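You operate a simulated robot arm through the tools that you are given. There is no shell and no other tool.

You run a simulated robot arm. Do the job below in one go: nothing can be reset, and whatever is moved stays where it is left.

TASK
Test the clamped can: green tray if good, red tray if bad.
Fine: the trays beside the tester; it tests at a safe 12 V; switch off before the clamp opens, and leave it open; the dial is set, leave it.
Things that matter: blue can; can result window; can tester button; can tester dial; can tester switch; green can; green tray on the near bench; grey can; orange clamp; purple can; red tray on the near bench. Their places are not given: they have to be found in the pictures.

It is judged by the outcome, as a careful person would: the job done as asked, and still so three seconds after it is handed in. It fails if anything else is knocked over, pushed out of place, dropped, spilled or broken.

THE ROBOT
A 6-joint arm with a two-finger parallel gripper, fixed in place. Base frame: the origin is at the foot of the arm, x ahead of it, y to its left, z up; the work surface is at about z = 720. Units: mm, degrees, N and s.
With the tool pointing down near the work surface it reaches from about 220 to 620 mm from the base axis. Its first joint turns from -66.0 to 66.0 degrees. Payload 2.7 kg.
The tool frame sits at the grasp point between the pads (the TCP): z along the fingers, y along the line on which they close. The tips reach 23 mm beyond it. Largest opening 94 mm; finger width 38, thickness 10; the body of the gripper, 54 by 96 mm, starts 39 mm behind the TCP.
Orientation is that of the tool frame in the base frame, as a unit quaternion [w, x, y, z]. With the fingers straight down and closing along the base's y, the tool's x points along the base's -x, its y along +y and its z along -z.

THE INTERFACE
- The arm moves only by the tool apply_moves. Its argument "increments" is text: rows parted by semicolons, each of 6 numbers parted by spaces: the shift along the tool's x, y, z in m, then the turn, a rotation vector about the tool's x, y, z in degrees. In form: x y z rx ry rz; .... A call has 1 to 20 rows; each row is the pose to reach, as a shift and turn from the pose commanded when the call began, along the tool's axes at that moment. "hand" is the finger opening in m, from 0 to 0.094, set as the call begins (left out, the last holds). A row lasts 0.2 s, in which the tool goes at most 50 mm and 8.6 degrees; a call with a longer step from one row to the next is refused whole, and so is a gripper value outside its range. Where a pose cannot be reached the arm comes as near as it can. A force on the tool above 90 N (or 10 N above the force at the start of the call, whichever is more), or a blocked arm, ends the call early, and 0.2 s more pass. The fingers move at their own pace (about 45 mm/s each) and stop on an object; they squeeze with about 29 N. The grip force told is the motor's: it shows also when the fingers shut on nothing. Time passes only in rows, and 0.2 s behind the last, so rows that repeat a pose let the fingers close. The reply holds the time, the measured pose of the TCP, the force on the tool along the base axes, the opening and the grip force, in the units named above and with some noise, with the torque about the TCP (base axes, N m) and any sound that the robot's microphone picked up.
- Cameras (640 x 400 px; columns grow to the right, rows downward): "scene" is fixed at [67.2, -424.2, 1415.9]; the picture's right is [0.85, -0.53, 0.00], its down [-0.25, -0.39, -0.89] and it looks along [0.47, 0.75, -0.46] (base axes); focal length 320 px, centre (320, 200). "wrist" rides on the gripper at [86, 16, -75] in the tool frame; the picture's right is [-0.18, 0.98, 0.00], its down [-0.58, -0.11, -0.81] and it looks along [-0.79, -0.15, 0.59] (tool axes); focal length 243 px, centre (320, 200).
- camera(camera): a new picture of that camera. No time passes.
- pixel_to_xyz(camera, pixels): there is no depth. For up to 12 entries [column, row, z] of the newest picture of that camera ("zoom" is the newest enlarged one), the place [x, y] in the base frame at which the ray of that pixel passes the height z, good to about 3 mm. No time passes.
- inspect(camera, box): a new picture of the part [left, top, right, bottom] of that camera's present view, enlarged. No time passes.
- hand_in(): hands the job in; it is judged then, once.

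Unless the task says otherwise, let go and move clear before handing in.

The tools are called after ">>>" as a command line: name --argument value ..., lists and objects as JSON in quotes. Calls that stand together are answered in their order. apply_moves: Moves the arm, as the interface text tells. Its arguments: {"type":"object","properties":{"increments":{"type":"string"},"hand":{"type":"number"}},"required":["increments"]} The other tools are called the same way: camera (camera) takes a picture; pixel_to_xyz (camera, pixels) gives the place at which the rays of pixels pass given heights; inspect (camera, box) takes an enlarged picture of a part of a camera's view; hand_in () hands the job in.

At the start:

```text
clock: 0.0
tool_pos: [327.4, 321.2, 1159.6]
tcp_rot: [0.001, 0.0, 1.0, 0.0]
force: [-0.5, 0.0, 0.1]
wrist_torque: [0.01, -0.03, -0.02]
finger_gap: 94.1
finger_force: 0.0
```

scene: 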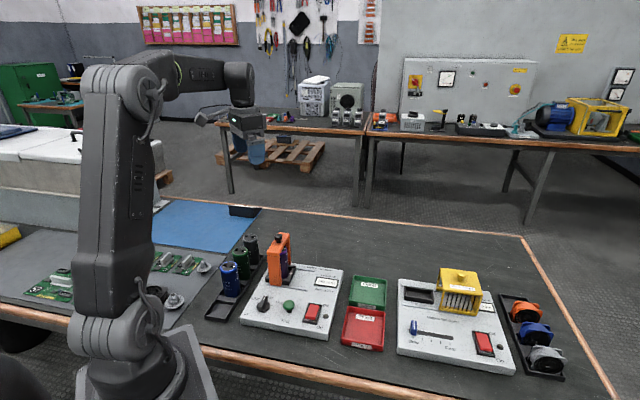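
wrist: 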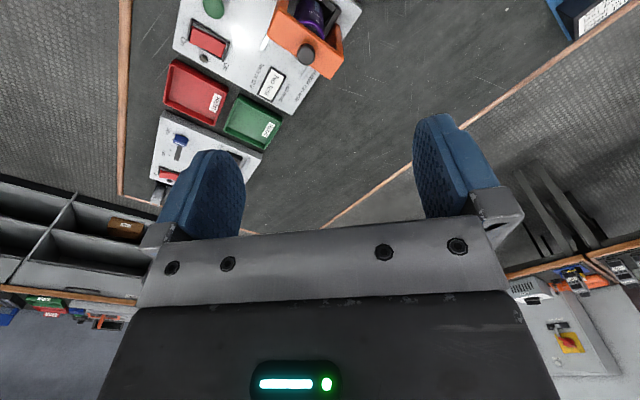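

The scene picture shows the can tester around (290,295) with the orange clamp at (280,255), and the red and green trays at about (365,310). I'll look closer before I move.

>>> inspect --camera "scene" --box '[200, 220, 400, 360]'

>>> inspect --camera "wrist" --box '[140, 0, 380, 150]'

>>> inspect --camera "scene" --box '[230, 225, 350, 300]'

```text
2.86 times, centred on (300, 290) of scene
```

zoom: 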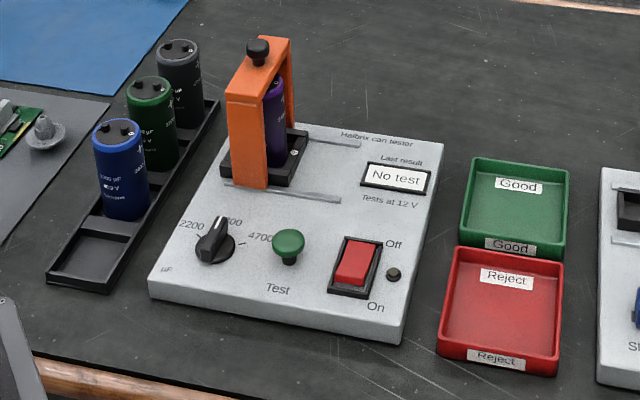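

```text
2.67 times, centred on (260, 75) of wrist
```

zoom: 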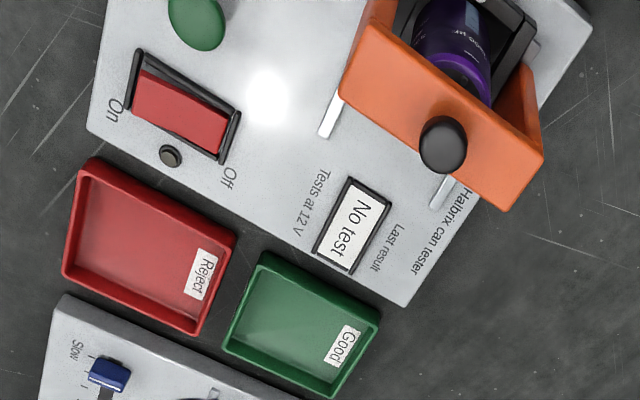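

```text
5.33 times, centred on (290, 262) of scene
```

zoom: 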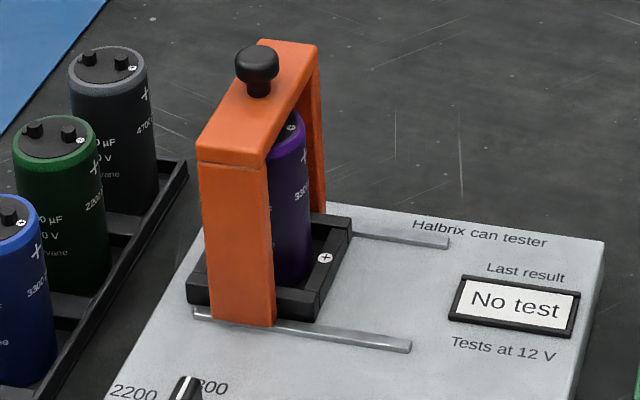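

The tester shows "No test", its lamp is dark, and the purple can stands under the orange bridge, which runs on two rails. I'll triangulate the features from both cameras.

>>> pixel_to_xyz --camera "scene" --pixels '[[326.6, 282.1, 720], [326.6, 282.1, 760], [327.3, 335, 750], [343, 270.8, 750], [240.5, 319, 750], [288.8, 304, 780], [288.8, 304, 750], [312.6, 311.7, 760], [278.5, 236.5, 900], [278.5, 236.5, 860], [364, 290, 730], [362, 325, 730]]'

>>> pixel_to_xyz --camera "wrist" --pixels '[[271.6, 85.1, 720], [271.6, 85.1, 760], [173, 48, 750], [291.9, 114.4, 750], [306, 54, 900], [306, 54, 860], [213, 7, 780], [213, 7, 750], [208, 40, 760], [253, 122, 730], [195, 92, 730]]'

```text
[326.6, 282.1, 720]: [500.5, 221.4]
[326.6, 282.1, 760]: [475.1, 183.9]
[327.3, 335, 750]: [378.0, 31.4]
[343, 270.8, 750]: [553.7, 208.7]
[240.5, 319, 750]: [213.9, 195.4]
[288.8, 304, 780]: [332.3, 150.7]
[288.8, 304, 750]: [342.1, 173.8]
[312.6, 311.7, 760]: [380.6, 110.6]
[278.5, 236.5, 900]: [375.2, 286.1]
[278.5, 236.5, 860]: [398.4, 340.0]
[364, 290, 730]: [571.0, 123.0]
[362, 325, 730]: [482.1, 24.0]
```

```text
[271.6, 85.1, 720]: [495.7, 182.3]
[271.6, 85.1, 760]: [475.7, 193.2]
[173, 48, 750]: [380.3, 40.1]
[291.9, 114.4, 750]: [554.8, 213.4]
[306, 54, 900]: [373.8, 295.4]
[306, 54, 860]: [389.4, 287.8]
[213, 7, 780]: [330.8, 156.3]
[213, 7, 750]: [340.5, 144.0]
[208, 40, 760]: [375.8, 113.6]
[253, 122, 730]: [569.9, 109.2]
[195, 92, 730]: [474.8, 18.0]
```

From both views the tester top is at z≈752 and the tester is turned by -45°. The knob is at about (378,294,892), the button at (332,154,776) and the switch at (379,111). Next I'll zoom in on the switch, rails and cradle.

>>> inspect --camera "scene" --box '[276, 285, 340, 325]'

>>> inspect --camera "wrist" --box '[250, 0, 370, 75]'

>>> inspect --camera "scene" --box '[250, 228, 314, 268]'

>>> inspect --camera "scene" --box '[200, 225, 280, 275]'

>>> pixel_to_xyz --camera "scene" --pixels '[[306.9, 289.6, 756], [314, 270, 756], [266.2, 283, 756], [269, 284.5, 756], [281.6, 285.8, 756]]'

```text
10.00 times, centred on (308, 305) of scene
```

zoom: 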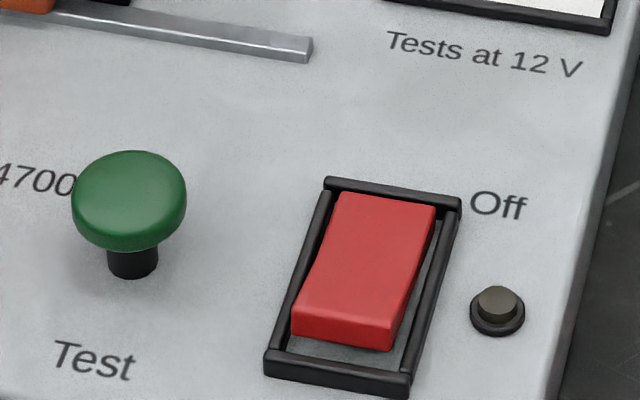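

```text
5.33 times, centred on (310, 38) of wrist
```

zoom: 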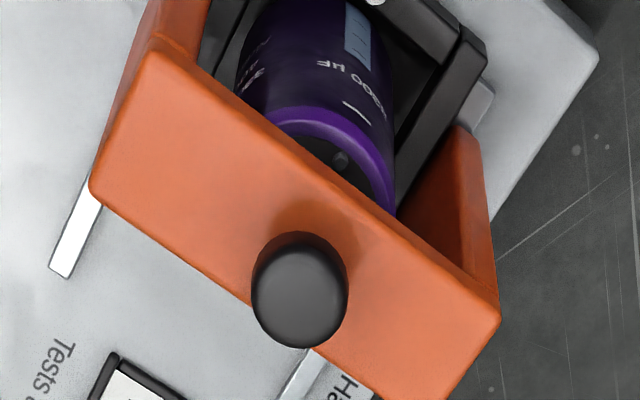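

```text
10.00 times, centred on (282, 248) of scene
```

zoom: 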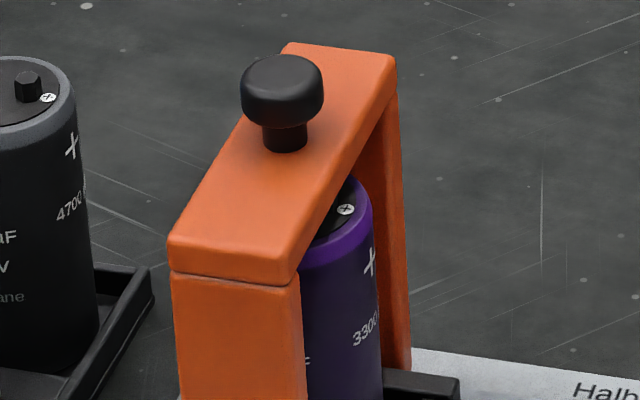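

```text
8.00 times, centred on (240, 250) of scene
```

zoom: 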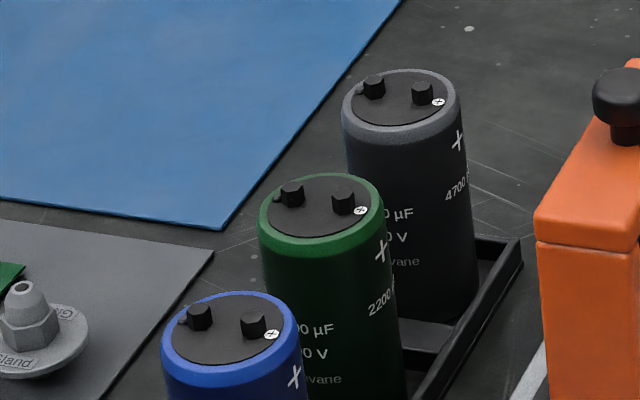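

```text
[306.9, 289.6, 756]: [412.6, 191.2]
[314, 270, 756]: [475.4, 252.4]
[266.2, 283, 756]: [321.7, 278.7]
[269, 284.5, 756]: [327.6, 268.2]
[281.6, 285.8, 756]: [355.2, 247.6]
```

The rocker's near (On) end is raised, so it is off now. The rails run along (0.707,-0.707) and end about 80 mm past the clamp. I'll close the fingers, turn by 45° to line up with the tester, and go above the switch.

>>> apply_moves --increments "-0.005 -0.024 0.029 0 0 -5; -0.010 -0.048 0.058 0 0 -10; -0.015 -0.072 0.087 0 0 -15; -0.020 -0.096 0.116 0 0 -20; -0.025 -0.120 0.145 0 0 -25; -0.030 -0.144 0.174 0 0 -30; -0.035 -0.168 0.203 0 0 -35; -0.040 -0.192 0.232 0 0 -40; -0.045 -0.216 0.261 0 0 -45; -0.045 -0.216 0.261 0 0 -45" --hand 0

>>> pixel_to_xyz --camera "scene" --pixels '[[305.3, 318.8, 762], [315.2, 320, 762], [310, 316, 762], [310, 316, 766], [302.5, 322, 755], [316.8, 324.5, 755], [308.8, 303.2, 755], [321.8, 305, 755], [291, 302.5, 776]]'

>>> camera --camera "wrist"

>>> camera --camera "scene"

```text
clock: 2.2
tool_pos: [370.5, 102.6, 898.5]
tcp_rot: [0.0, -0.383, 0.924, 0.001]
force: [-1.0, 0.5, 0.3]
wrist_torque: [0.04, -0.01, 0.01]
finger_gap: 0.0
finger_force: 29.2
```

```text
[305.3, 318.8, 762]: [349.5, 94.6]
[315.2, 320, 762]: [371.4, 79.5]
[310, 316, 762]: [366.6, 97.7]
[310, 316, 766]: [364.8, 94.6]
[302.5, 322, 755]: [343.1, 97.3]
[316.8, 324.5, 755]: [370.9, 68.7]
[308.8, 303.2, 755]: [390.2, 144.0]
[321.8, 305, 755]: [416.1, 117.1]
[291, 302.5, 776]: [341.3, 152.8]
```

```text
taken
```

wrist: 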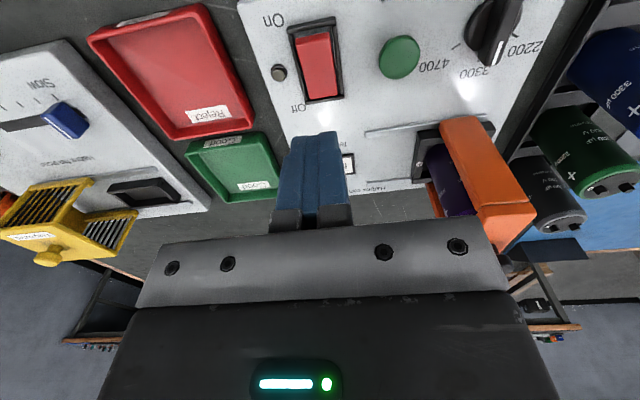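

```text
taken
```

scene: 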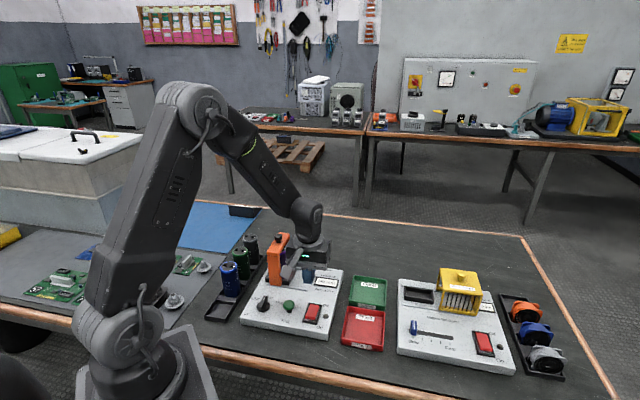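

The tool is aligned above the switch, and in the wrist view the rocker spans about (296-338, 33-97). I'll refine its geometry, and the can's, from this view.

>>> inspect --camera "wrist" --box '[256, 5, 352, 65]'

>>> inspect --camera "wrist" --box '[360, 10, 616, 250]'

>>> pixel_to_xyz --camera "wrist" --pixels '[[296, 37, 760], [328, 33, 760], [308, 97, 755], [338, 94, 755], [398, 50, 776], [401, 56, 776]]'

```text
6.67 times, centred on (304, 35) of wrist
```

zoom: 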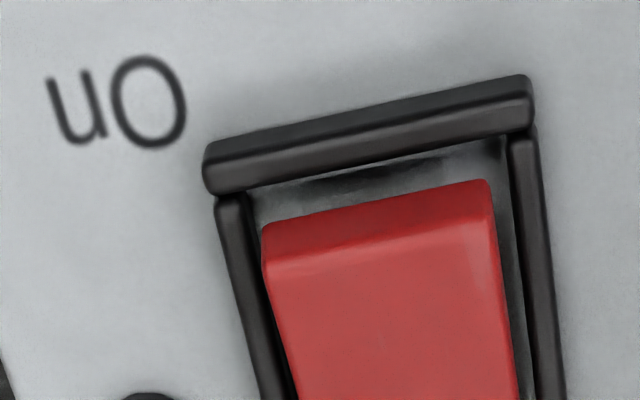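

```text
1.67 times, centred on (488, 130) of wrist
```

zoom: 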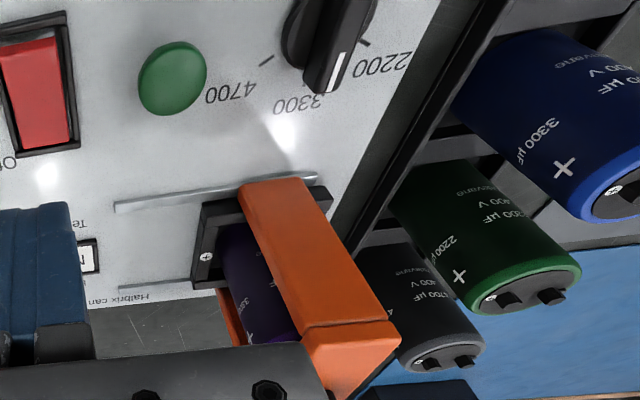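

```text
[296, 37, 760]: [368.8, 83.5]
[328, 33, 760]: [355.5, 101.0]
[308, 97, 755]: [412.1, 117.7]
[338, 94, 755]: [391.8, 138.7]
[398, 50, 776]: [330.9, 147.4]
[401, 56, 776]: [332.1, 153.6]
```

I'll triangulate the raised rocker edge using both views.

>>> pixel_to_xyz --camera "wrist" --pixels '[[295.75, 45.2, 760], [329.8, 38.75, 760], [295.75, 45.2, 770], [329.8, 38.75, 770], [400, 57, 772], [400, 57, 780]]'

>>> pixel_to_xyz --camera "scene" --pixels '[[306, 314.7, 760], [315.5, 316.8, 760], [306, 314.7, 770], [315.5, 316.8, 770], [288.9, 304.3, 772], [288.9, 304.3, 780]]'

```text
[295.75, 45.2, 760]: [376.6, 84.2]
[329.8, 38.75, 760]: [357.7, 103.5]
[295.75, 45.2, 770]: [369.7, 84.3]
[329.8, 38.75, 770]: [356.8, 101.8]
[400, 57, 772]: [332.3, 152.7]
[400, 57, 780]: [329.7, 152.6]
```

```text
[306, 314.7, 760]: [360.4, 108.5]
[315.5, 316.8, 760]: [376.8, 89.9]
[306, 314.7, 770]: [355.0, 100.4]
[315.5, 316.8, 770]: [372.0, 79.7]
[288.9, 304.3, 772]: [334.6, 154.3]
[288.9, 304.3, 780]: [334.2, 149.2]
```

The rocker's On edge is at about (364,92.5,768). I'll tilt the tool 20° so that only the fingertip edge meets it, and stop just above.

>>> apply_moves --increments "0.004 -0.001 0.022 0 5 0; 0.008 -0.001 0.043 0 10 0; 0.012 -0.002 0.065 0 15 0; 0.0155 -0.0025 0.0865 0 20 0; 0.0155 -0.0025 0.0865 0 20 0; 0.0155 -0.0025 0.0865 0 20 0" --hand 0

>>> inspect --camera "scene" --box '[252, 260, 364, 330]'

>>> camera --camera "wrist"

```text
clock: 3.6
tool_pos: [361.4, 92.9, 812.5]
tcp_rot: [-0.161, -0.376, 0.91, -0.067]
force: [-0.3, -0.5, -0.2]
wrist_torque: [0.0, -0.02, 0.02]
finger_gap: 0.0
finger_force: 28.3
```

```text
5.71 times, centred on (308, 295) of scene
```

zoom: 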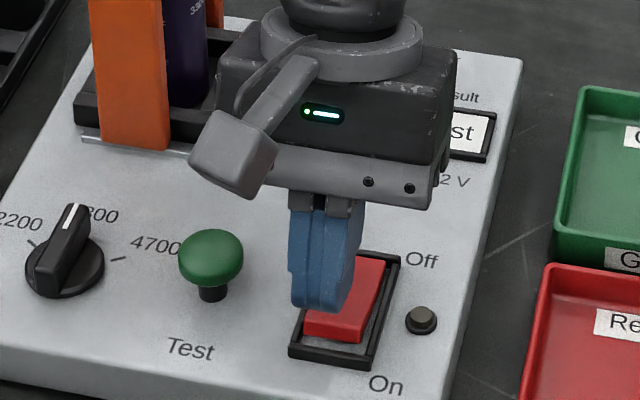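

```text
taken
```

wrist: 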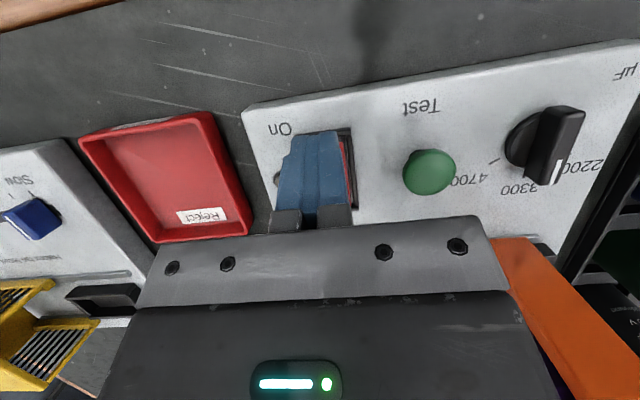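

The fingertip is just above the On end. I'll check its position through the scene ray at the tip height.

>>> pixel_to_xyz --camera "scene" --pixels '[[308.2, 313.5, 784], [308.2, 313.5, 788], [303.2, 312, 784], [312.5, 312, 784]]'

```text
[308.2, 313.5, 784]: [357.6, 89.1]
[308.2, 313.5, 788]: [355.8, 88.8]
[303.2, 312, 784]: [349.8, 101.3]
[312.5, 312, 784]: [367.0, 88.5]
```

The tip centre lines up across the rocker but is slightly near-side. I'll shift 5 mm inward and press down in small steps.

>>> apply_moves --increments "-0.0047 0 -0.0017 0 0 0; -0.0074 0 0.0058 0 0 0; -0.0095 0 0.0115 0 0 0; -0.0109 0 0.0152 0 0 0; -0.0115 0 0.0171 0 0 0; -0.0122 0 0.0190 0 0 0"

>>> inspect --camera "scene" --box '[252, 260, 364, 330]'

```text
clock: 5.0
tool_pos: [365.1, 95.3, 788.6]
tcp_rot: [-0.161, -0.378, 0.909, -0.067]
force: [-0.5, -1.2, 2.6]
wrist_torque: [0.01, -0.01, -0.01]
finger_gap: 0.0
finger_force: 28.4
heard: click
```

```text
5.71 times, centred on (308, 295) of scene
```

zoom: 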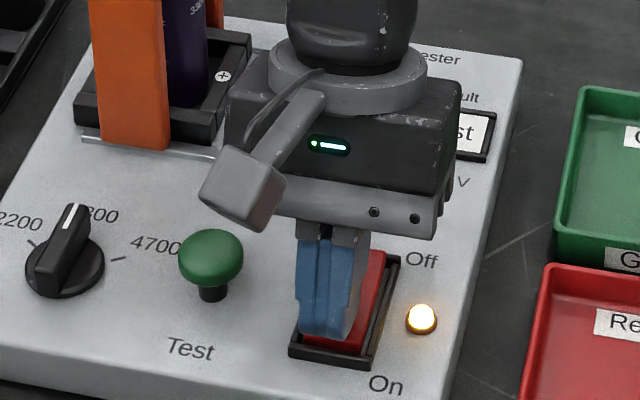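

A click, and the amber lamp at (421,318) in the zoom is lit, so the tester is on. I'll lift off and go upright above the green Test button.

>>> apply_moves --increments "0.0137 0 -0.0376 0 0 0; 0.006 0.032 -0.041 0 -7 0; -0.0022 0.0635 -0.0449 0 -14 0; -0.0022 0.0635 -0.0449 0 -20 0; -0.0022 0.0635 -0.0449 0 -20 0"

>>> inspect --camera "scene" --box '[252, 260, 364, 330]'

>>> camera --camera "wrist"

```text
clock: 6.2
tool_pos: [334.9, 154.8, 832.2]
tcp_rot: [0.001, -0.383, 0.924, 0.0]
force: [-0.6, -0.2, -0.4]
wrist_torque: [0.0, 0.01, -0.01]
finger_gap: 0.0
finger_force: 29.0
```

```text
5.71 times, centred on (308, 295) of scene
```

zoom: 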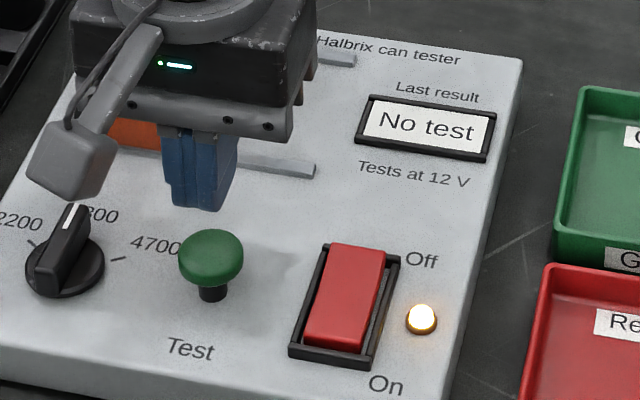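

```text
taken
```

wrist: 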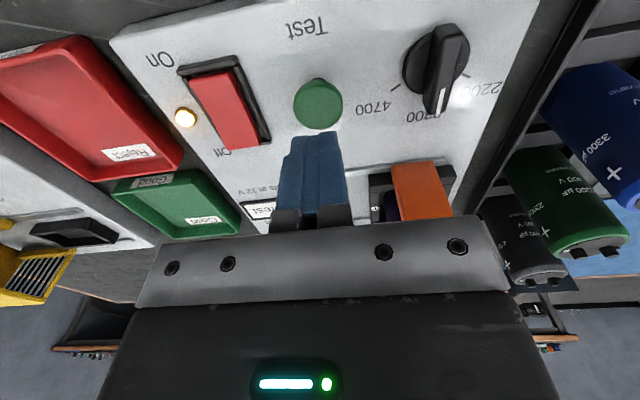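

The fingertips are over the button, 33 mm above it. I'll press gently in small steps.

>>> apply_moves --increments "0.002 0 0.022 0 0 0; 0.002 0 0.030 0 0 0; 0.002 0 0.033 0 0 0; 0.002 0 0.035 0 0 0; 0.002 0 0.037 0 0 0; 0.002 0 0.039 0 0 0"

>>> inspect --camera "scene" --box '[252, 260, 364, 330]'

```text
clock: 7.6
tool_pos: [332.3, 151.8, 791.2]
tcp_rot: [-0.001, -0.382, 0.924, 0.0]
force: [-0.8, -2.3, 2.2]
wrist_torque: [-0.05, 0.05, 0.03]
finger_gap: 0.0
finger_force: 29.3
heard: click
```

```text
5.71 times, centred on (308, 295) of scene
```

zoom: 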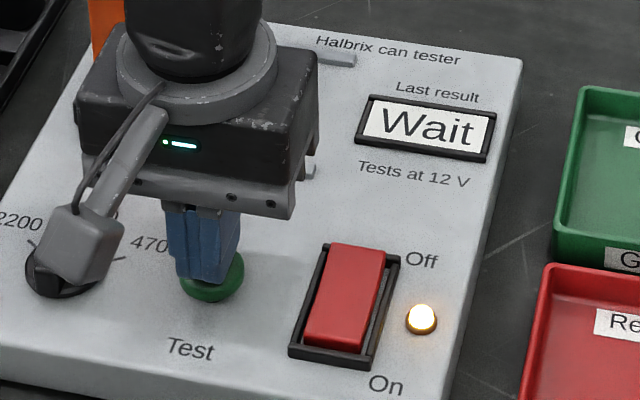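

The window reads "Wait" after the click. I'll lift off the button and give it time.

>>> apply_moves --increments "0 0 -0.020 0 0 0; 0 0 -0.045 0 0 0; 0 0 -0.045 0 0 0; 0 0 -0.045 0 0 0; 0 0 -0.045 0 0 0; 0 0 -0.045 0 0 0; 0 0 -0.045 0 0 0; 0 0 -0.045 0 0 0; 0 0 -0.045 0 0 0; 0 0 -0.045 0 0 0"

>>> inspect --camera "scene" --box '[252, 260, 364, 330]'

```text
clock: 9.8
tool_pos: [332.7, 151.3, 838.2]
tcp_rot: [-0.001, -0.383, 0.924, 0.0]
force: [-1.0, 0.6, 0.8]
wrist_torque: [0.0, -0.01, -0.05]
finger_gap: 0.0
finger_force: 29.0
```

```text
5.71 times, centred on (308, 295) of scene
```

zoom: 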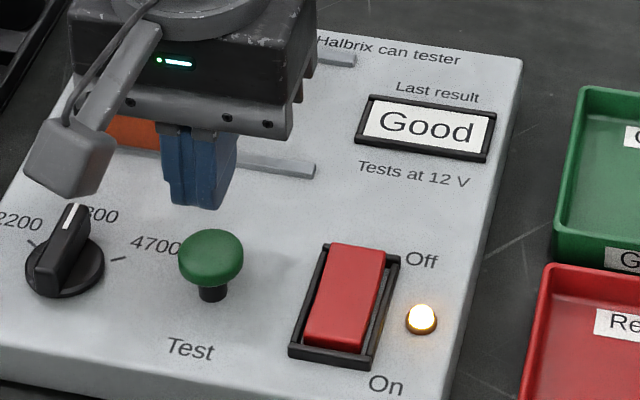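

The window reads "Good", so the can goes in the green tray. First I switch off: I'll move above the Off end with the tool tilted the other way.

>>> apply_moves --increments "-0.007 -0.021 0.000 0 0 0; -0.014 -0.042 0.000 0 -7 0; -0.0209 -0.0637 0.010 0 -14 0; -0.0209 -0.0637 0.023 0 -20 0; -0.0209 -0.0637 0.023 0 -20 0"

>>> inspect --camera "scene" --box '[252, 260, 364, 330]'

>>> camera --camera "wrist"

```text
clock: 11.0
tool_pos: [394.2, 122.2, 813.0]
tcp_rot: [0.161, -0.377, 0.91, 0.067]
force: [-0.6, -0.2, 0.6]
wrist_torque: [0.01, 0.01, -0.01]
finger_gap: 0.1
finger_force: 28.8
```

```text
5.71 times, centred on (308, 295) of scene
```

zoom: 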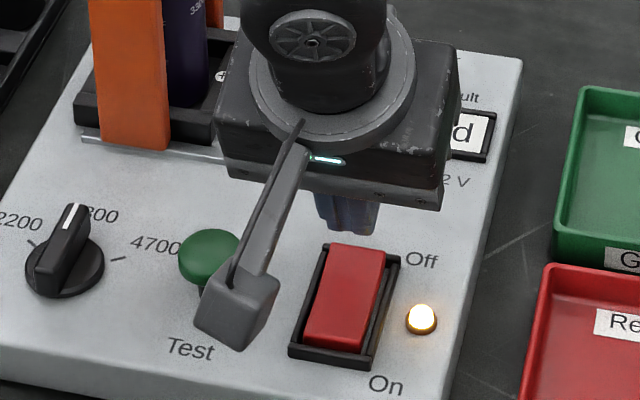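

```text
taken
```

wrist: 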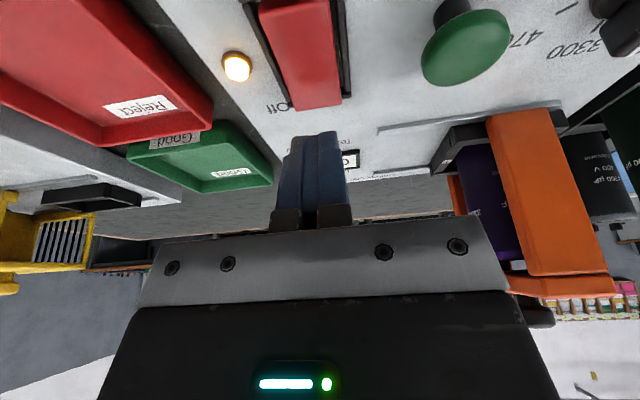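

The tip is hovering by the Off end. I'll check its landing point with a ray.

>>> pixel_to_xyz --camera "scene" --pixels '[[312.4, 301.1, 786], [317.9, 299.5, 768], [315, 299.5, 768], [309, 298, 768], [320.5, 301, 755]]'

>>> pixel_to_xyz --camera "wrist" --pixels '[[295, 108, 765], [340, 103, 765]]'

```text
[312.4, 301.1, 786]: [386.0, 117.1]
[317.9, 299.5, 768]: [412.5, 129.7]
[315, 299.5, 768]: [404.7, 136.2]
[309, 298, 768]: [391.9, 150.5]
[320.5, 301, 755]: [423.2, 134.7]
```

```text
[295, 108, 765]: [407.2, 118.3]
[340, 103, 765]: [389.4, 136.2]
```

The tip would land about 11 mm from the pivot on the Off side. I'll shift 5 mm toward the Off end and press down in steps.

>>> apply_moves --increments "-0.0047 0 0.0017 0 0 0; -0.0020 0 0.0092 0 0 0; 0.0001 0 0.0149 0 0 0; 0.0015 0 0.0186 0 0 0; 0.0021 0 0.0205 0 0 0; 0.0028 0 0.0224 0 0 0; 0.0035 0 0.0243 0 0 0"

>>> inspect --camera "scene" --box '[252, 260, 364, 330]'

```text
clock: 12.6
tool_pos: [396.3, 124.9, 791.5]
tcp_rot: [0.161, -0.377, 0.91, 0.066]
force: [-0.6, 0.5, 1.5]
wrist_torque: [0.02, 0.05, -0.01]
finger_gap: 0.0
finger_force: 29.2
```

```text
5.71 times, centred on (308, 295) of scene
```

zoom: 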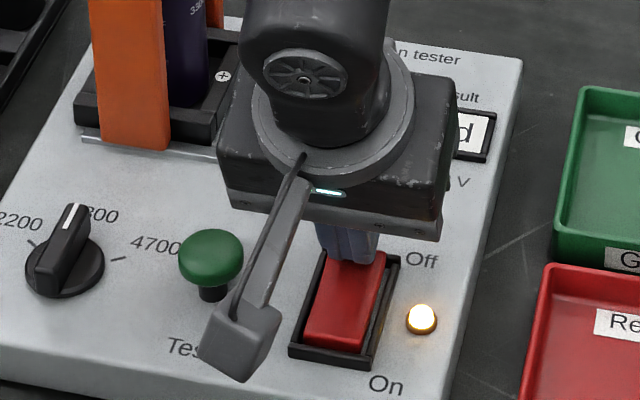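

No click yet, the lamp is still lit, and the force is only 1.5 N. I'll press a few millimetres further.

>>> apply_moves --increments "0.0007 0 0.0019 0 0 0; 0.0014 0 0.0038 0 0 0; 0.0021 0 0.0056 0 0 0; 0.0024 0 0.0066 0 0 0"

>>> inspect --camera "scene" --box '[252, 260, 364, 330]'

```text
clock: 13.6
tool_pos: [398.0, 125.3, 787.7]
tcp_rot: [0.166, -0.377, 0.909, 0.068]
force: [-17.3, -1.6, 76.5]
wrist_torque: [-0.54, 1.05, -0.01]
finger_gap: 0.0
finger_force: 28.9
heard: click
```

```text
5.71 times, centred on (308, 295) of scene
```

zoom: 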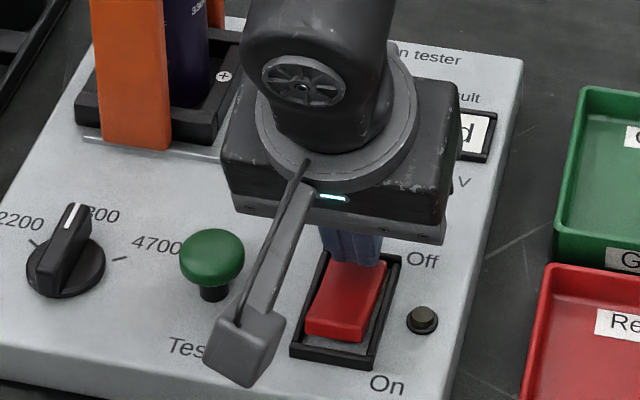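

The lamp went dark with the click, so the tester is off. I'll lift straight up, return upright and look at the clamp.

>>> apply_moves --increments "-0.0147 0 -0.0404 0 0 0; -0.0294 0 -0.0808 0 7 0; -0.0441 0 -0.1212 0 14 0; -0.0588 0 -0.1617 0 20 0; -0.0588 0 -0.1617 0 20 0" --hand 0.07

>>> camera --camera "wrist"

>>> inspect --camera "scene" --box '[252, 260, 364, 330]'

>>> inspect --camera "scene" --box '[235, 225, 331, 285]'

```text
clock: 14.8
tool_pos: [396.3, 123.2, 956.6]
tcp_rot: [-0.001, -0.383, 0.924, 0.0]
force: [0.3, -0.1, 0.3]
wrist_torque: [-0.03, -0.01, 0.0]
finger_gap: 70.1
finger_force: 0.1
```

```text
taken
```

wrist: 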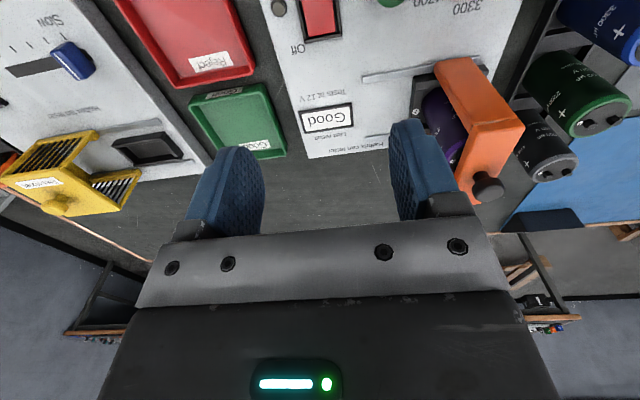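

```text
5.71 times, centred on (308, 295) of scene
```

zoom: 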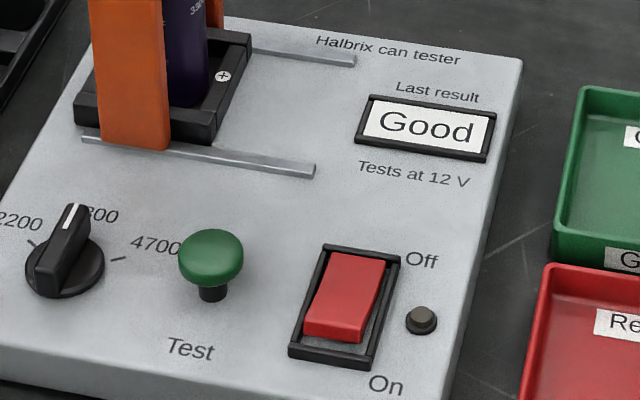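

```text
6.67 times, centred on (283, 255) of scene
```

zoom: 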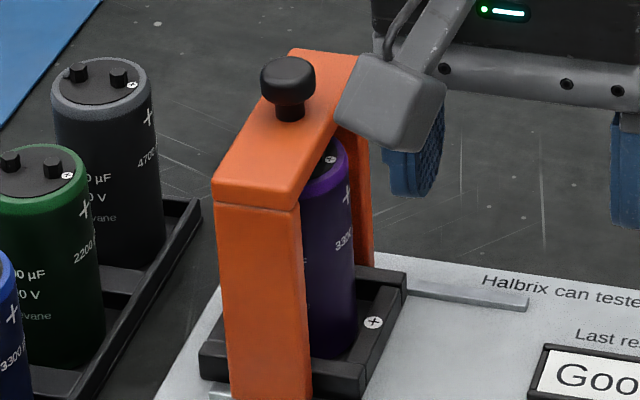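

The tester hasn't moved: the same pixels as before. I'll zoom the wrist view on the clamp to get the beam height.

>>> inspect --camera "wrist" --box '[400, 40, 560, 210]'

>>> pixel_to_xyz --camera "scene" --pixels '[[267.25, 252, 860], [267.25, 252, 875], [279.4, 254.7, 860], [279.4, 254.7, 875], [288.5, 233.7, 860], [288.5, 233.7, 875], [278.8, 232.5, 860], [278.8, 232.5, 875], [326, 237, 860]]'

```text
2.35 times, centred on (480, 125) of wrist
```

zoom: 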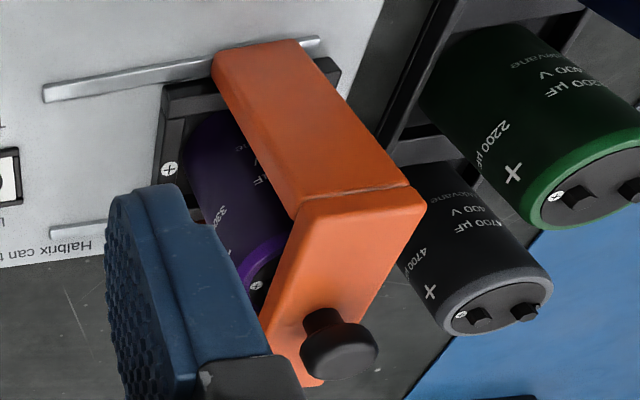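

```text
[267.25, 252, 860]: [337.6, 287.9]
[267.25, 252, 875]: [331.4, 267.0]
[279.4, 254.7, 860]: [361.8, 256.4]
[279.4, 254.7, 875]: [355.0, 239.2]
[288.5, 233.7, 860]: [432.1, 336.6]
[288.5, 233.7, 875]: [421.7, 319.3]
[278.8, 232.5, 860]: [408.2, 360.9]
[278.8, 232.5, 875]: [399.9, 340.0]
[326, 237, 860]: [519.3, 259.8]
```

>>> pixel_to_xyz --camera "wrist" --pixels '[[471.5, 130, 860], [471.5, 130, 875], [524.6, 127, 860], [524.6, 127, 875], [488, 191, 890], [488, 180, 875]]'

```text
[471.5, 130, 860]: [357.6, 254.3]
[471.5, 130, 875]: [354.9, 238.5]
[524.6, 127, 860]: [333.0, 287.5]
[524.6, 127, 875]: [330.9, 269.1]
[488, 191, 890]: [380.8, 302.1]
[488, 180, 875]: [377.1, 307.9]
```

Beam top is z≈873, centred near (378,292), about 33 mm wide across the rails and running from b≈8 to 109. I'll move above the knob, with the fingers straddling the beam.

>>> apply_moves --increments "-0.0267 0.0332 0 0 0 0; -0.0533 0.0663 0 0 0 0; -0.080 0.0995 0 0 0 0; -0.1067 0.1326 0 0 0 0; -0.1067 0.1326 0 0 0 0; -0.1067 0.1326 0 0 0 0" --hand 0.06

>>> camera --camera "wrist"

>>> inspect --camera "scene" --box '[235, 205, 347, 285]'

```text
clock: 16.2
tool_pos: [376.0, 292.2, 953.6]
tcp_rot: [0.0, -0.382, 0.924, 0.0]
force: [-0.2, 0.4, 0.2]
wrist_torque: [0.02, -0.03, 0.03]
finger_gap: 60.2
finger_force: 0.1
```

```text
taken
```

wrist: 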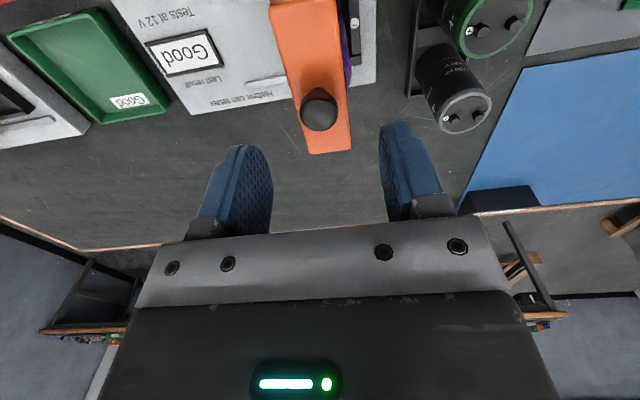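

```text
5.00 times, centred on (291, 245) of scene
```

zoom: 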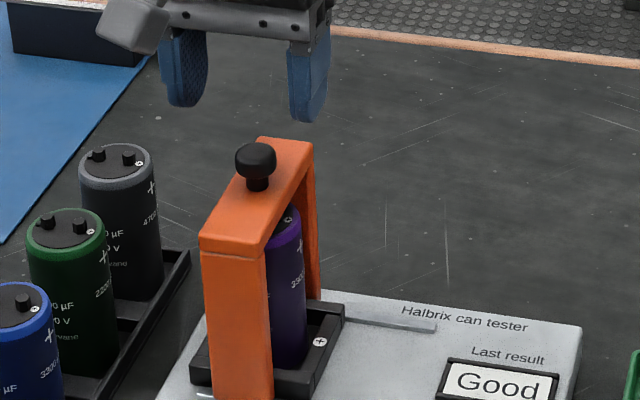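

The wrist view gives a good baseline now, with the knob at (319,108). I'll check the beam's position again.

>>> pixel_to_xyz --camera "wrist" --pixels '[[319, 105, 893], [319, 115, 880], [308, 154, 873], [352, 150, 873], [268, 8, 873], [327, 0, 873], [293, 100, 873], [342, 95, 873]]'

>>> pixel_to_xyz --camera "scene" --pixels '[[278.2, 235.5, 893], [277, 241.5, 873]]'

```text
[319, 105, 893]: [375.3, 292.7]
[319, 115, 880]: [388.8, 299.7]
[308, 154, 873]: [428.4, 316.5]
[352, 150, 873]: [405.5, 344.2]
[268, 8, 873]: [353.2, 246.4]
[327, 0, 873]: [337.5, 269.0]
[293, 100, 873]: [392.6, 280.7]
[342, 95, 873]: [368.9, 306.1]
```

```text
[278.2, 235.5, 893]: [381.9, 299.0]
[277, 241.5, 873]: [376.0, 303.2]
```

The beam spans a=-84 to -49 and the tool is at a≈-69, so it is centred within 2 mm. I'll descend with the fingers straddling the beam to tip z≈860.

>>> apply_moves --increments "0 -0.002 0.020 0 0 0; 0 -0.002 0.040 0 0 0; 0 -0.002 0.055 0 0 0; 0 -0.002 0.065 0 0 0; 0 -0.002 0.070 0 0 0; 0 -0.002 0.070 0 0 0" --hand 0.06

>>> inspect --camera "wrist" --box '[200, 0, 500, 240]'

>>> inspect --camera "scene" --box '[235, 205, 347, 285]'

```text
clock: 17.6
tool_pos: [378.2, 293.0, 884.9]
tcp_rot: [-0.001, -0.383, 0.924, 0.0]
force: [0.9, 0.7, 0.4]
wrist_torque: [0.02, 0.0, 0.0]
finger_gap: 59.9
finger_force: 0.2
```

```text
1.67 times, centred on (350, 120) of wrist
```

zoom: 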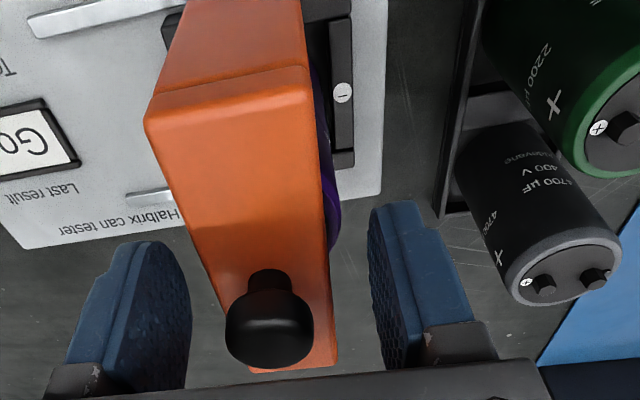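

```text
5.00 times, centred on (291, 245) of scene
```

zoom: 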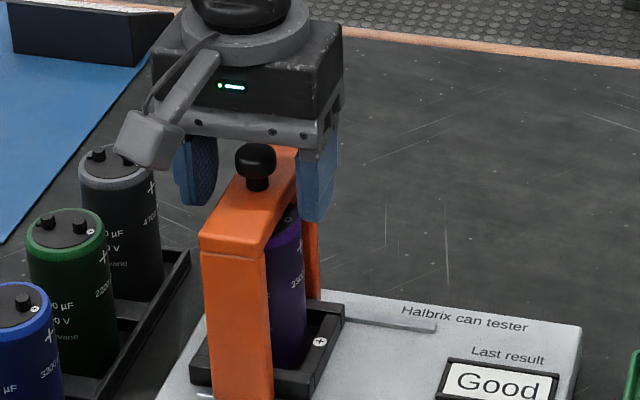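

The fingers straddle the beam below its top face. I'll narrow them to just clear the beam, then slide the clamp along the rails toward +u, halfway first.

>>> apply_moves --increments "0 0 0 0 0 0; 0 0 0 0 0 0; 0 -0.005 0 0 0 0; 0 -0.010 0 0 0 0; 0 -0.015 0 0 0 0; 0 -0.020 0 0 0 0; 0 -0.025 0 0 0 0; 0 -0.030 0 0 0 0" --hand 0.042

>>> inspect --camera "scene" --box '[235, 205, 347, 285]'

```text
clock: 19.4
tool_pos: [399.0, 272.6, 884.7]
tcp_rot: [0.0, -0.382, 0.924, 0.0]
force: [-1.6, 0.6, 0.1]
wrist_torque: [0.0, 0.03, -0.01]
finger_gap: 42.3
finger_force: 0.4
```

```text
5.00 times, centred on (291, 245) of scene
```

zoom: 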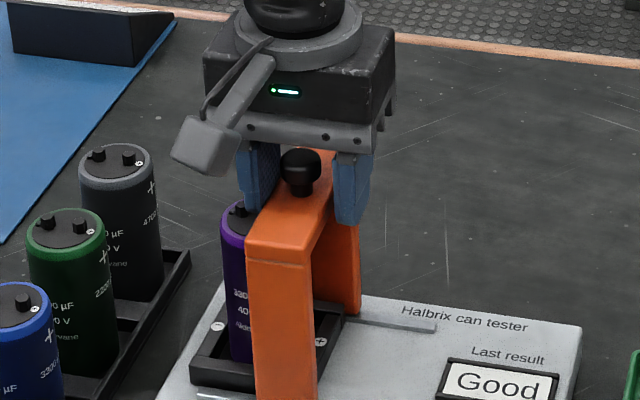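

The clamp slides freely, about 26 mm so far, and the can is coming out from under it. I'll go on carefully.

>>> apply_moves --increments "0 -0.005 0 0 0 0; 0 -0.010 0 0 0 0; 0 -0.015 0 0 0 0; 0 -0.020 0 0 0 0; 0 -0.025 0 0 0 0; 0 -0.030 0 0 0 0; 0 -0.035 0 0 0 0"

>>> inspect --camera "scene" --box '[235, 205, 347, 285]'

>>> inspect --camera "scene" --box '[262, 255, 342, 305]'

```text
clock: 21.0
tool_pos: [425.4, 246.7, 884.3]
tcp_rot: [0.001, -0.382, 0.924, -0.001]
force: [-1.1, 0.5, 1.1]
wrist_torque: [0.0, 0.01, 0.01]
finger_gap: 41.9
finger_force: 0.4
```

```text
5.00 times, centred on (291, 245) of scene
```

zoom: 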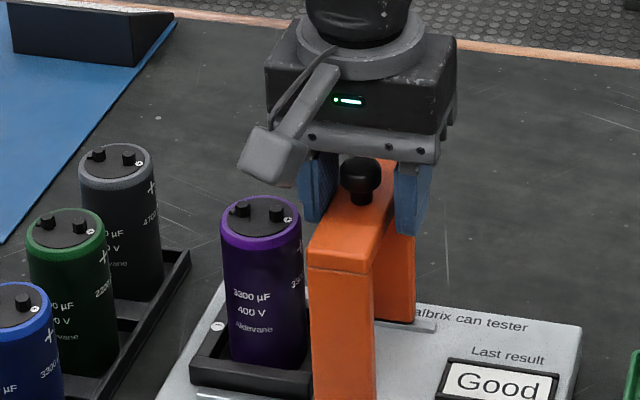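

```text
8.00 times, centred on (302, 280) of scene
```

zoom: 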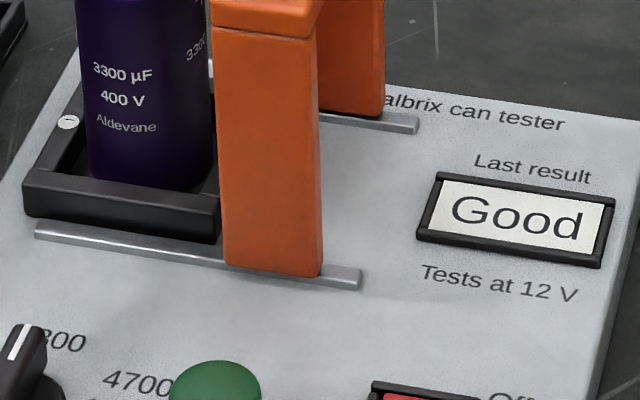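

About 13 mm of rail is left. I'll go on in 2 mm steps, watching the force.

>>> apply_moves --increments "0 -0.002 0 0 0 0; 0 -0.004 0 0 0 0; 0 -0.006 0 0 0 0; 0 -0.008 0 0 0 0"

>>> inspect --camera "scene" --box '[262, 255, 342, 305]'

```text
clock: 22.0
tool_pos: [428.4, 243.1, 886.0]
tcp_rot: [-0.001, -0.382, 0.924, 0.0]
force: [-12.9, 6.4, 3.7]
wrist_torque: [0.01, 0.27, -0.14]
finger_gap: 47.9
finger_force: 6.7
```

```text
8.00 times, centred on (302, 280) of scene
```

zoom: 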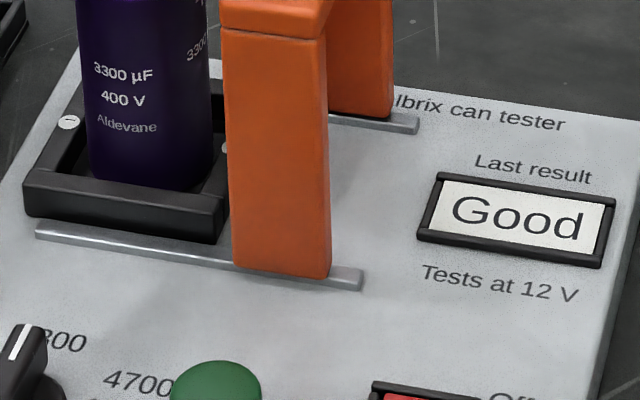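

The force rose to 14 N and the fingers were pushed apart, so the clamp is at its stop, fully open, and the tester didn't shift. I'll release and lift clear.

>>> apply_moves --increments "0 0.006 0 0 0 0; 0 0.006 0 0 0 0; 0 0.006 0 0 0 0; 0 0.006 -0.020 0 0 0; 0 0.006 -0.060 0 0 0; 0 0.006 -0.100 0 0 0; 0 0.006 -0.100 0 0 0" --hand 0.06

>>> inspect --camera "scene" --box '[235, 215, 347, 285]'

>>> camera --camera "wrist"

```text
clock: 23.6
tool_pos: [424.9, 247.1, 986.9]
tcp_rot: [0.0, -0.382, 0.924, 0.0]
force: [0.6, 0.1, 0.0]
wrist_torque: [-0.03, 0.0, 0.02]
finger_gap: 59.9
finger_force: 0.1
```

```text
5.71 times, centred on (291, 250) of scene
```

zoom: 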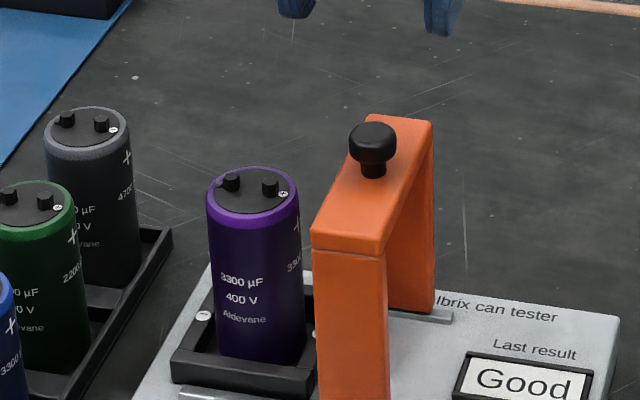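

```text
taken
```

wrist: 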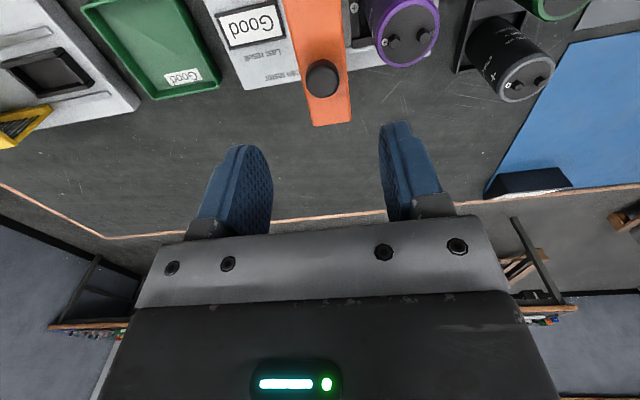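

The clamp stays open and the purple can is exposed. I'll triangulate the can's top.

>>> inspect --camera "wrist" --box '[260, 0, 460, 125]'

>>> pixel_to_xyz --camera "scene" --pixels '[[279.1, 248.6, 830], [279.1, 248.6, 845], [279.1, 248.6, 860], [271.2, 249.5, 845], [287, 250.3, 845]]'

>>> pixel_to_xyz --camera "wrist" --pixels '[[404, 37, 830], [404, 37, 845], [404, 37, 860]]'

```text
3.20 times, centred on (360, 62) of wrist
```

zoom: 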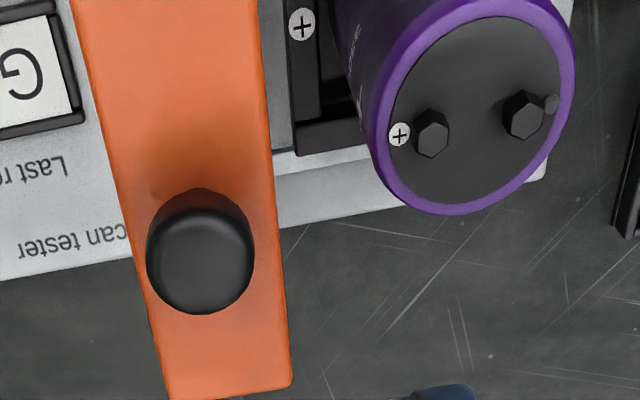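

```text
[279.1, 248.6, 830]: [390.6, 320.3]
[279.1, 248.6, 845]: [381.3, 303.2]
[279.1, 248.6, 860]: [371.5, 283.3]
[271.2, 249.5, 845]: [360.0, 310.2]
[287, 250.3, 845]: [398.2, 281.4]
```

```text
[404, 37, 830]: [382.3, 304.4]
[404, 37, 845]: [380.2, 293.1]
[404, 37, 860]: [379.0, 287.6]
```

>>> pixel_to_xyz --camera "wrist" --pixels '[[408.4, 32.5, 845], [408.4, 32.5, 853], [408.4, 32.5, 860], [402.2, 129.2, 720]]'

>>> pixel_to_xyz --camera "scene" --pixels '[[279.1, 248.6, 850], [279.1, 248.6, 855], [271.2, 249.5, 853], [287, 250.3, 853]]'

```text
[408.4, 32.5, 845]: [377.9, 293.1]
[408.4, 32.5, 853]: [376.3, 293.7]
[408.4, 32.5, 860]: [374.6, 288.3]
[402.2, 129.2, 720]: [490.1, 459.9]
```

```text
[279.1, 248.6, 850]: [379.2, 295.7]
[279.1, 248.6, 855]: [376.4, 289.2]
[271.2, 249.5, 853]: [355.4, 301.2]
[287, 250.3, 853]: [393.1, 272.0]
```

The can's top is at z≈852, centre (377.5,293), about 47 mm across. Closing along u would bring the gripper body close to the clamp knob, so I'll turn 90° to close along v and move above the can.

>>> apply_moves --increments "0 0.006 0 0 0 8.2; 0 0.012 0 0 0 16.4; 0 0.018 0 0 0 24.5; 0 0.024 0 0 0 32.7; 0 0.030 0 0 0 40.9; 0 0.036 0 0 0 49.1; 0.001 0.042 0 0 0 57.3; 0.001 0.048 0 0 0 65.5; 0.001 0.054 0 0 0 73.6; 0.001 0.060 0 0 0 81.8; 0.001 0.066 0 0 0 90; 0.001 0.066 0 0 0 90" --hand 0.075

>>> camera --camera "wrist"

>>> camera --camera "scene"

```text
clock: 26.2
tool_pos: [379.7, 293.0, 986.6]
tcp_rot: [0.0, 0.384, 0.923, 0.001]
force: [0.9, 0.0, 0.8]
wrist_torque: [-0.02, 0.0, 0.02]
finger_gap: 75.0
finger_force: 0.0
```

```text
taken
```

wrist: 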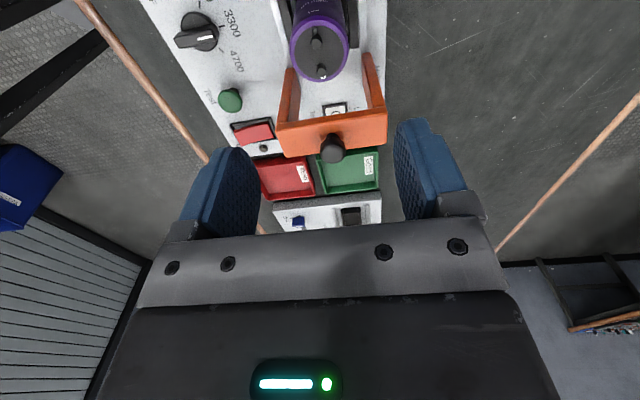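

```text
taken
```

scene: 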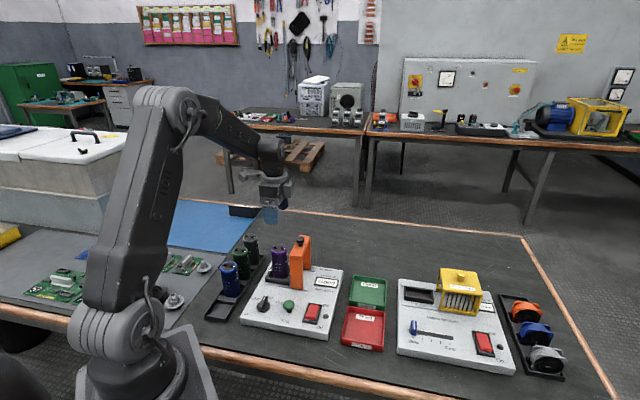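

The can's top is at about (319,47) in the wrist view, between the fingers. I'll check it through the ray at z=852.

>>> inspect --camera "wrist" --box '[270, 0, 400, 90]'

>>> pixel_to_xyz --camera "wrist" --pixels '[[319, 47, 852], [290, 47, 852], [348.5, 47, 852], [319, 82, 852], [319, 13, 852], [383, 140, 873], [282, 155, 873]]'

```text
4.44 times, centred on (335, 45) of wrist
```

zoom: 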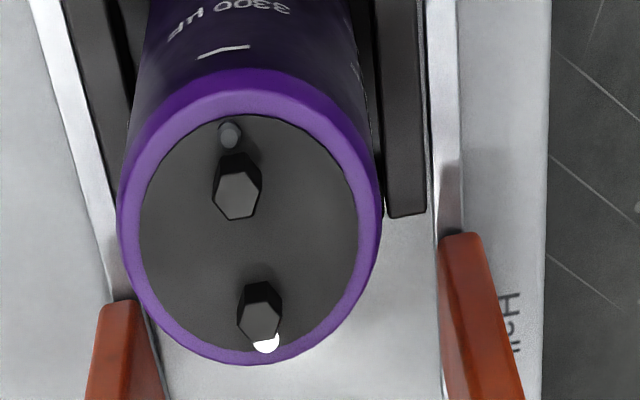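

```text
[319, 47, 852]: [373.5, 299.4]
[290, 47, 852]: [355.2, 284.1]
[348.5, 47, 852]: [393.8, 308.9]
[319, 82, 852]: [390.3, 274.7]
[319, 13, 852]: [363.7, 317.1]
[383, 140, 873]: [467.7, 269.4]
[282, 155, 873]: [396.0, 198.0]
```

The can centre is (376-377,294-295), in line with the tool. I'll descend around it to TCP z≈834.

>>> apply_moves --increments "0 0 0.040 0 0 0; 0 0 0.080 0 0 0; 0 0 0.110 0 0 0; 0 0 0.130 0 0 0; 0 0 0.145 0 0 0; 0 0 0.152 0 0 0; 0 0 0.152 0 0 0" --hand 0.075

>>> inspect --camera "scene" --box '[235, 215, 347, 285]'

>>> camera --camera "wrist"

```text
clock: 27.8
tool_pos: [377.3, 290.6, 832.8]
tcp_rot: [0.001, 0.383, 0.924, 0.001]
force: [0.0, -1.0, 0.6]
wrist_torque: [0.02, 0.0, 0.0]
finger_gap: 74.9
finger_force: 0.1
```

```text
5.71 times, centred on (291, 250) of scene
```

zoom: 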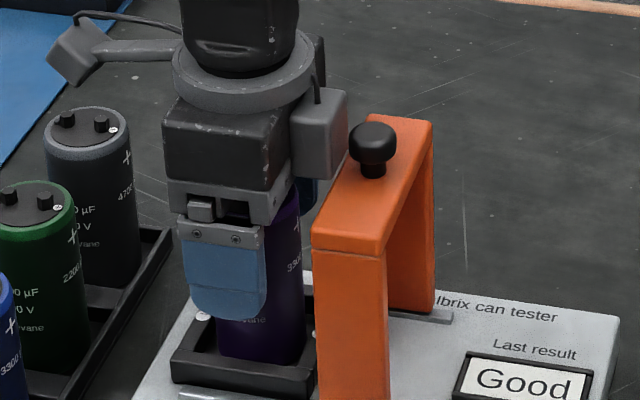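

```text
taken
```

wrist: 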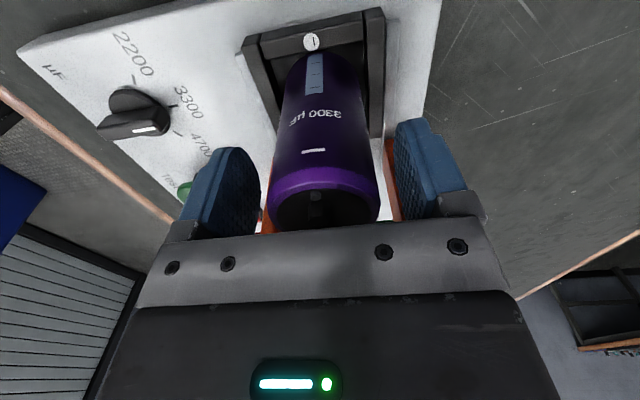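

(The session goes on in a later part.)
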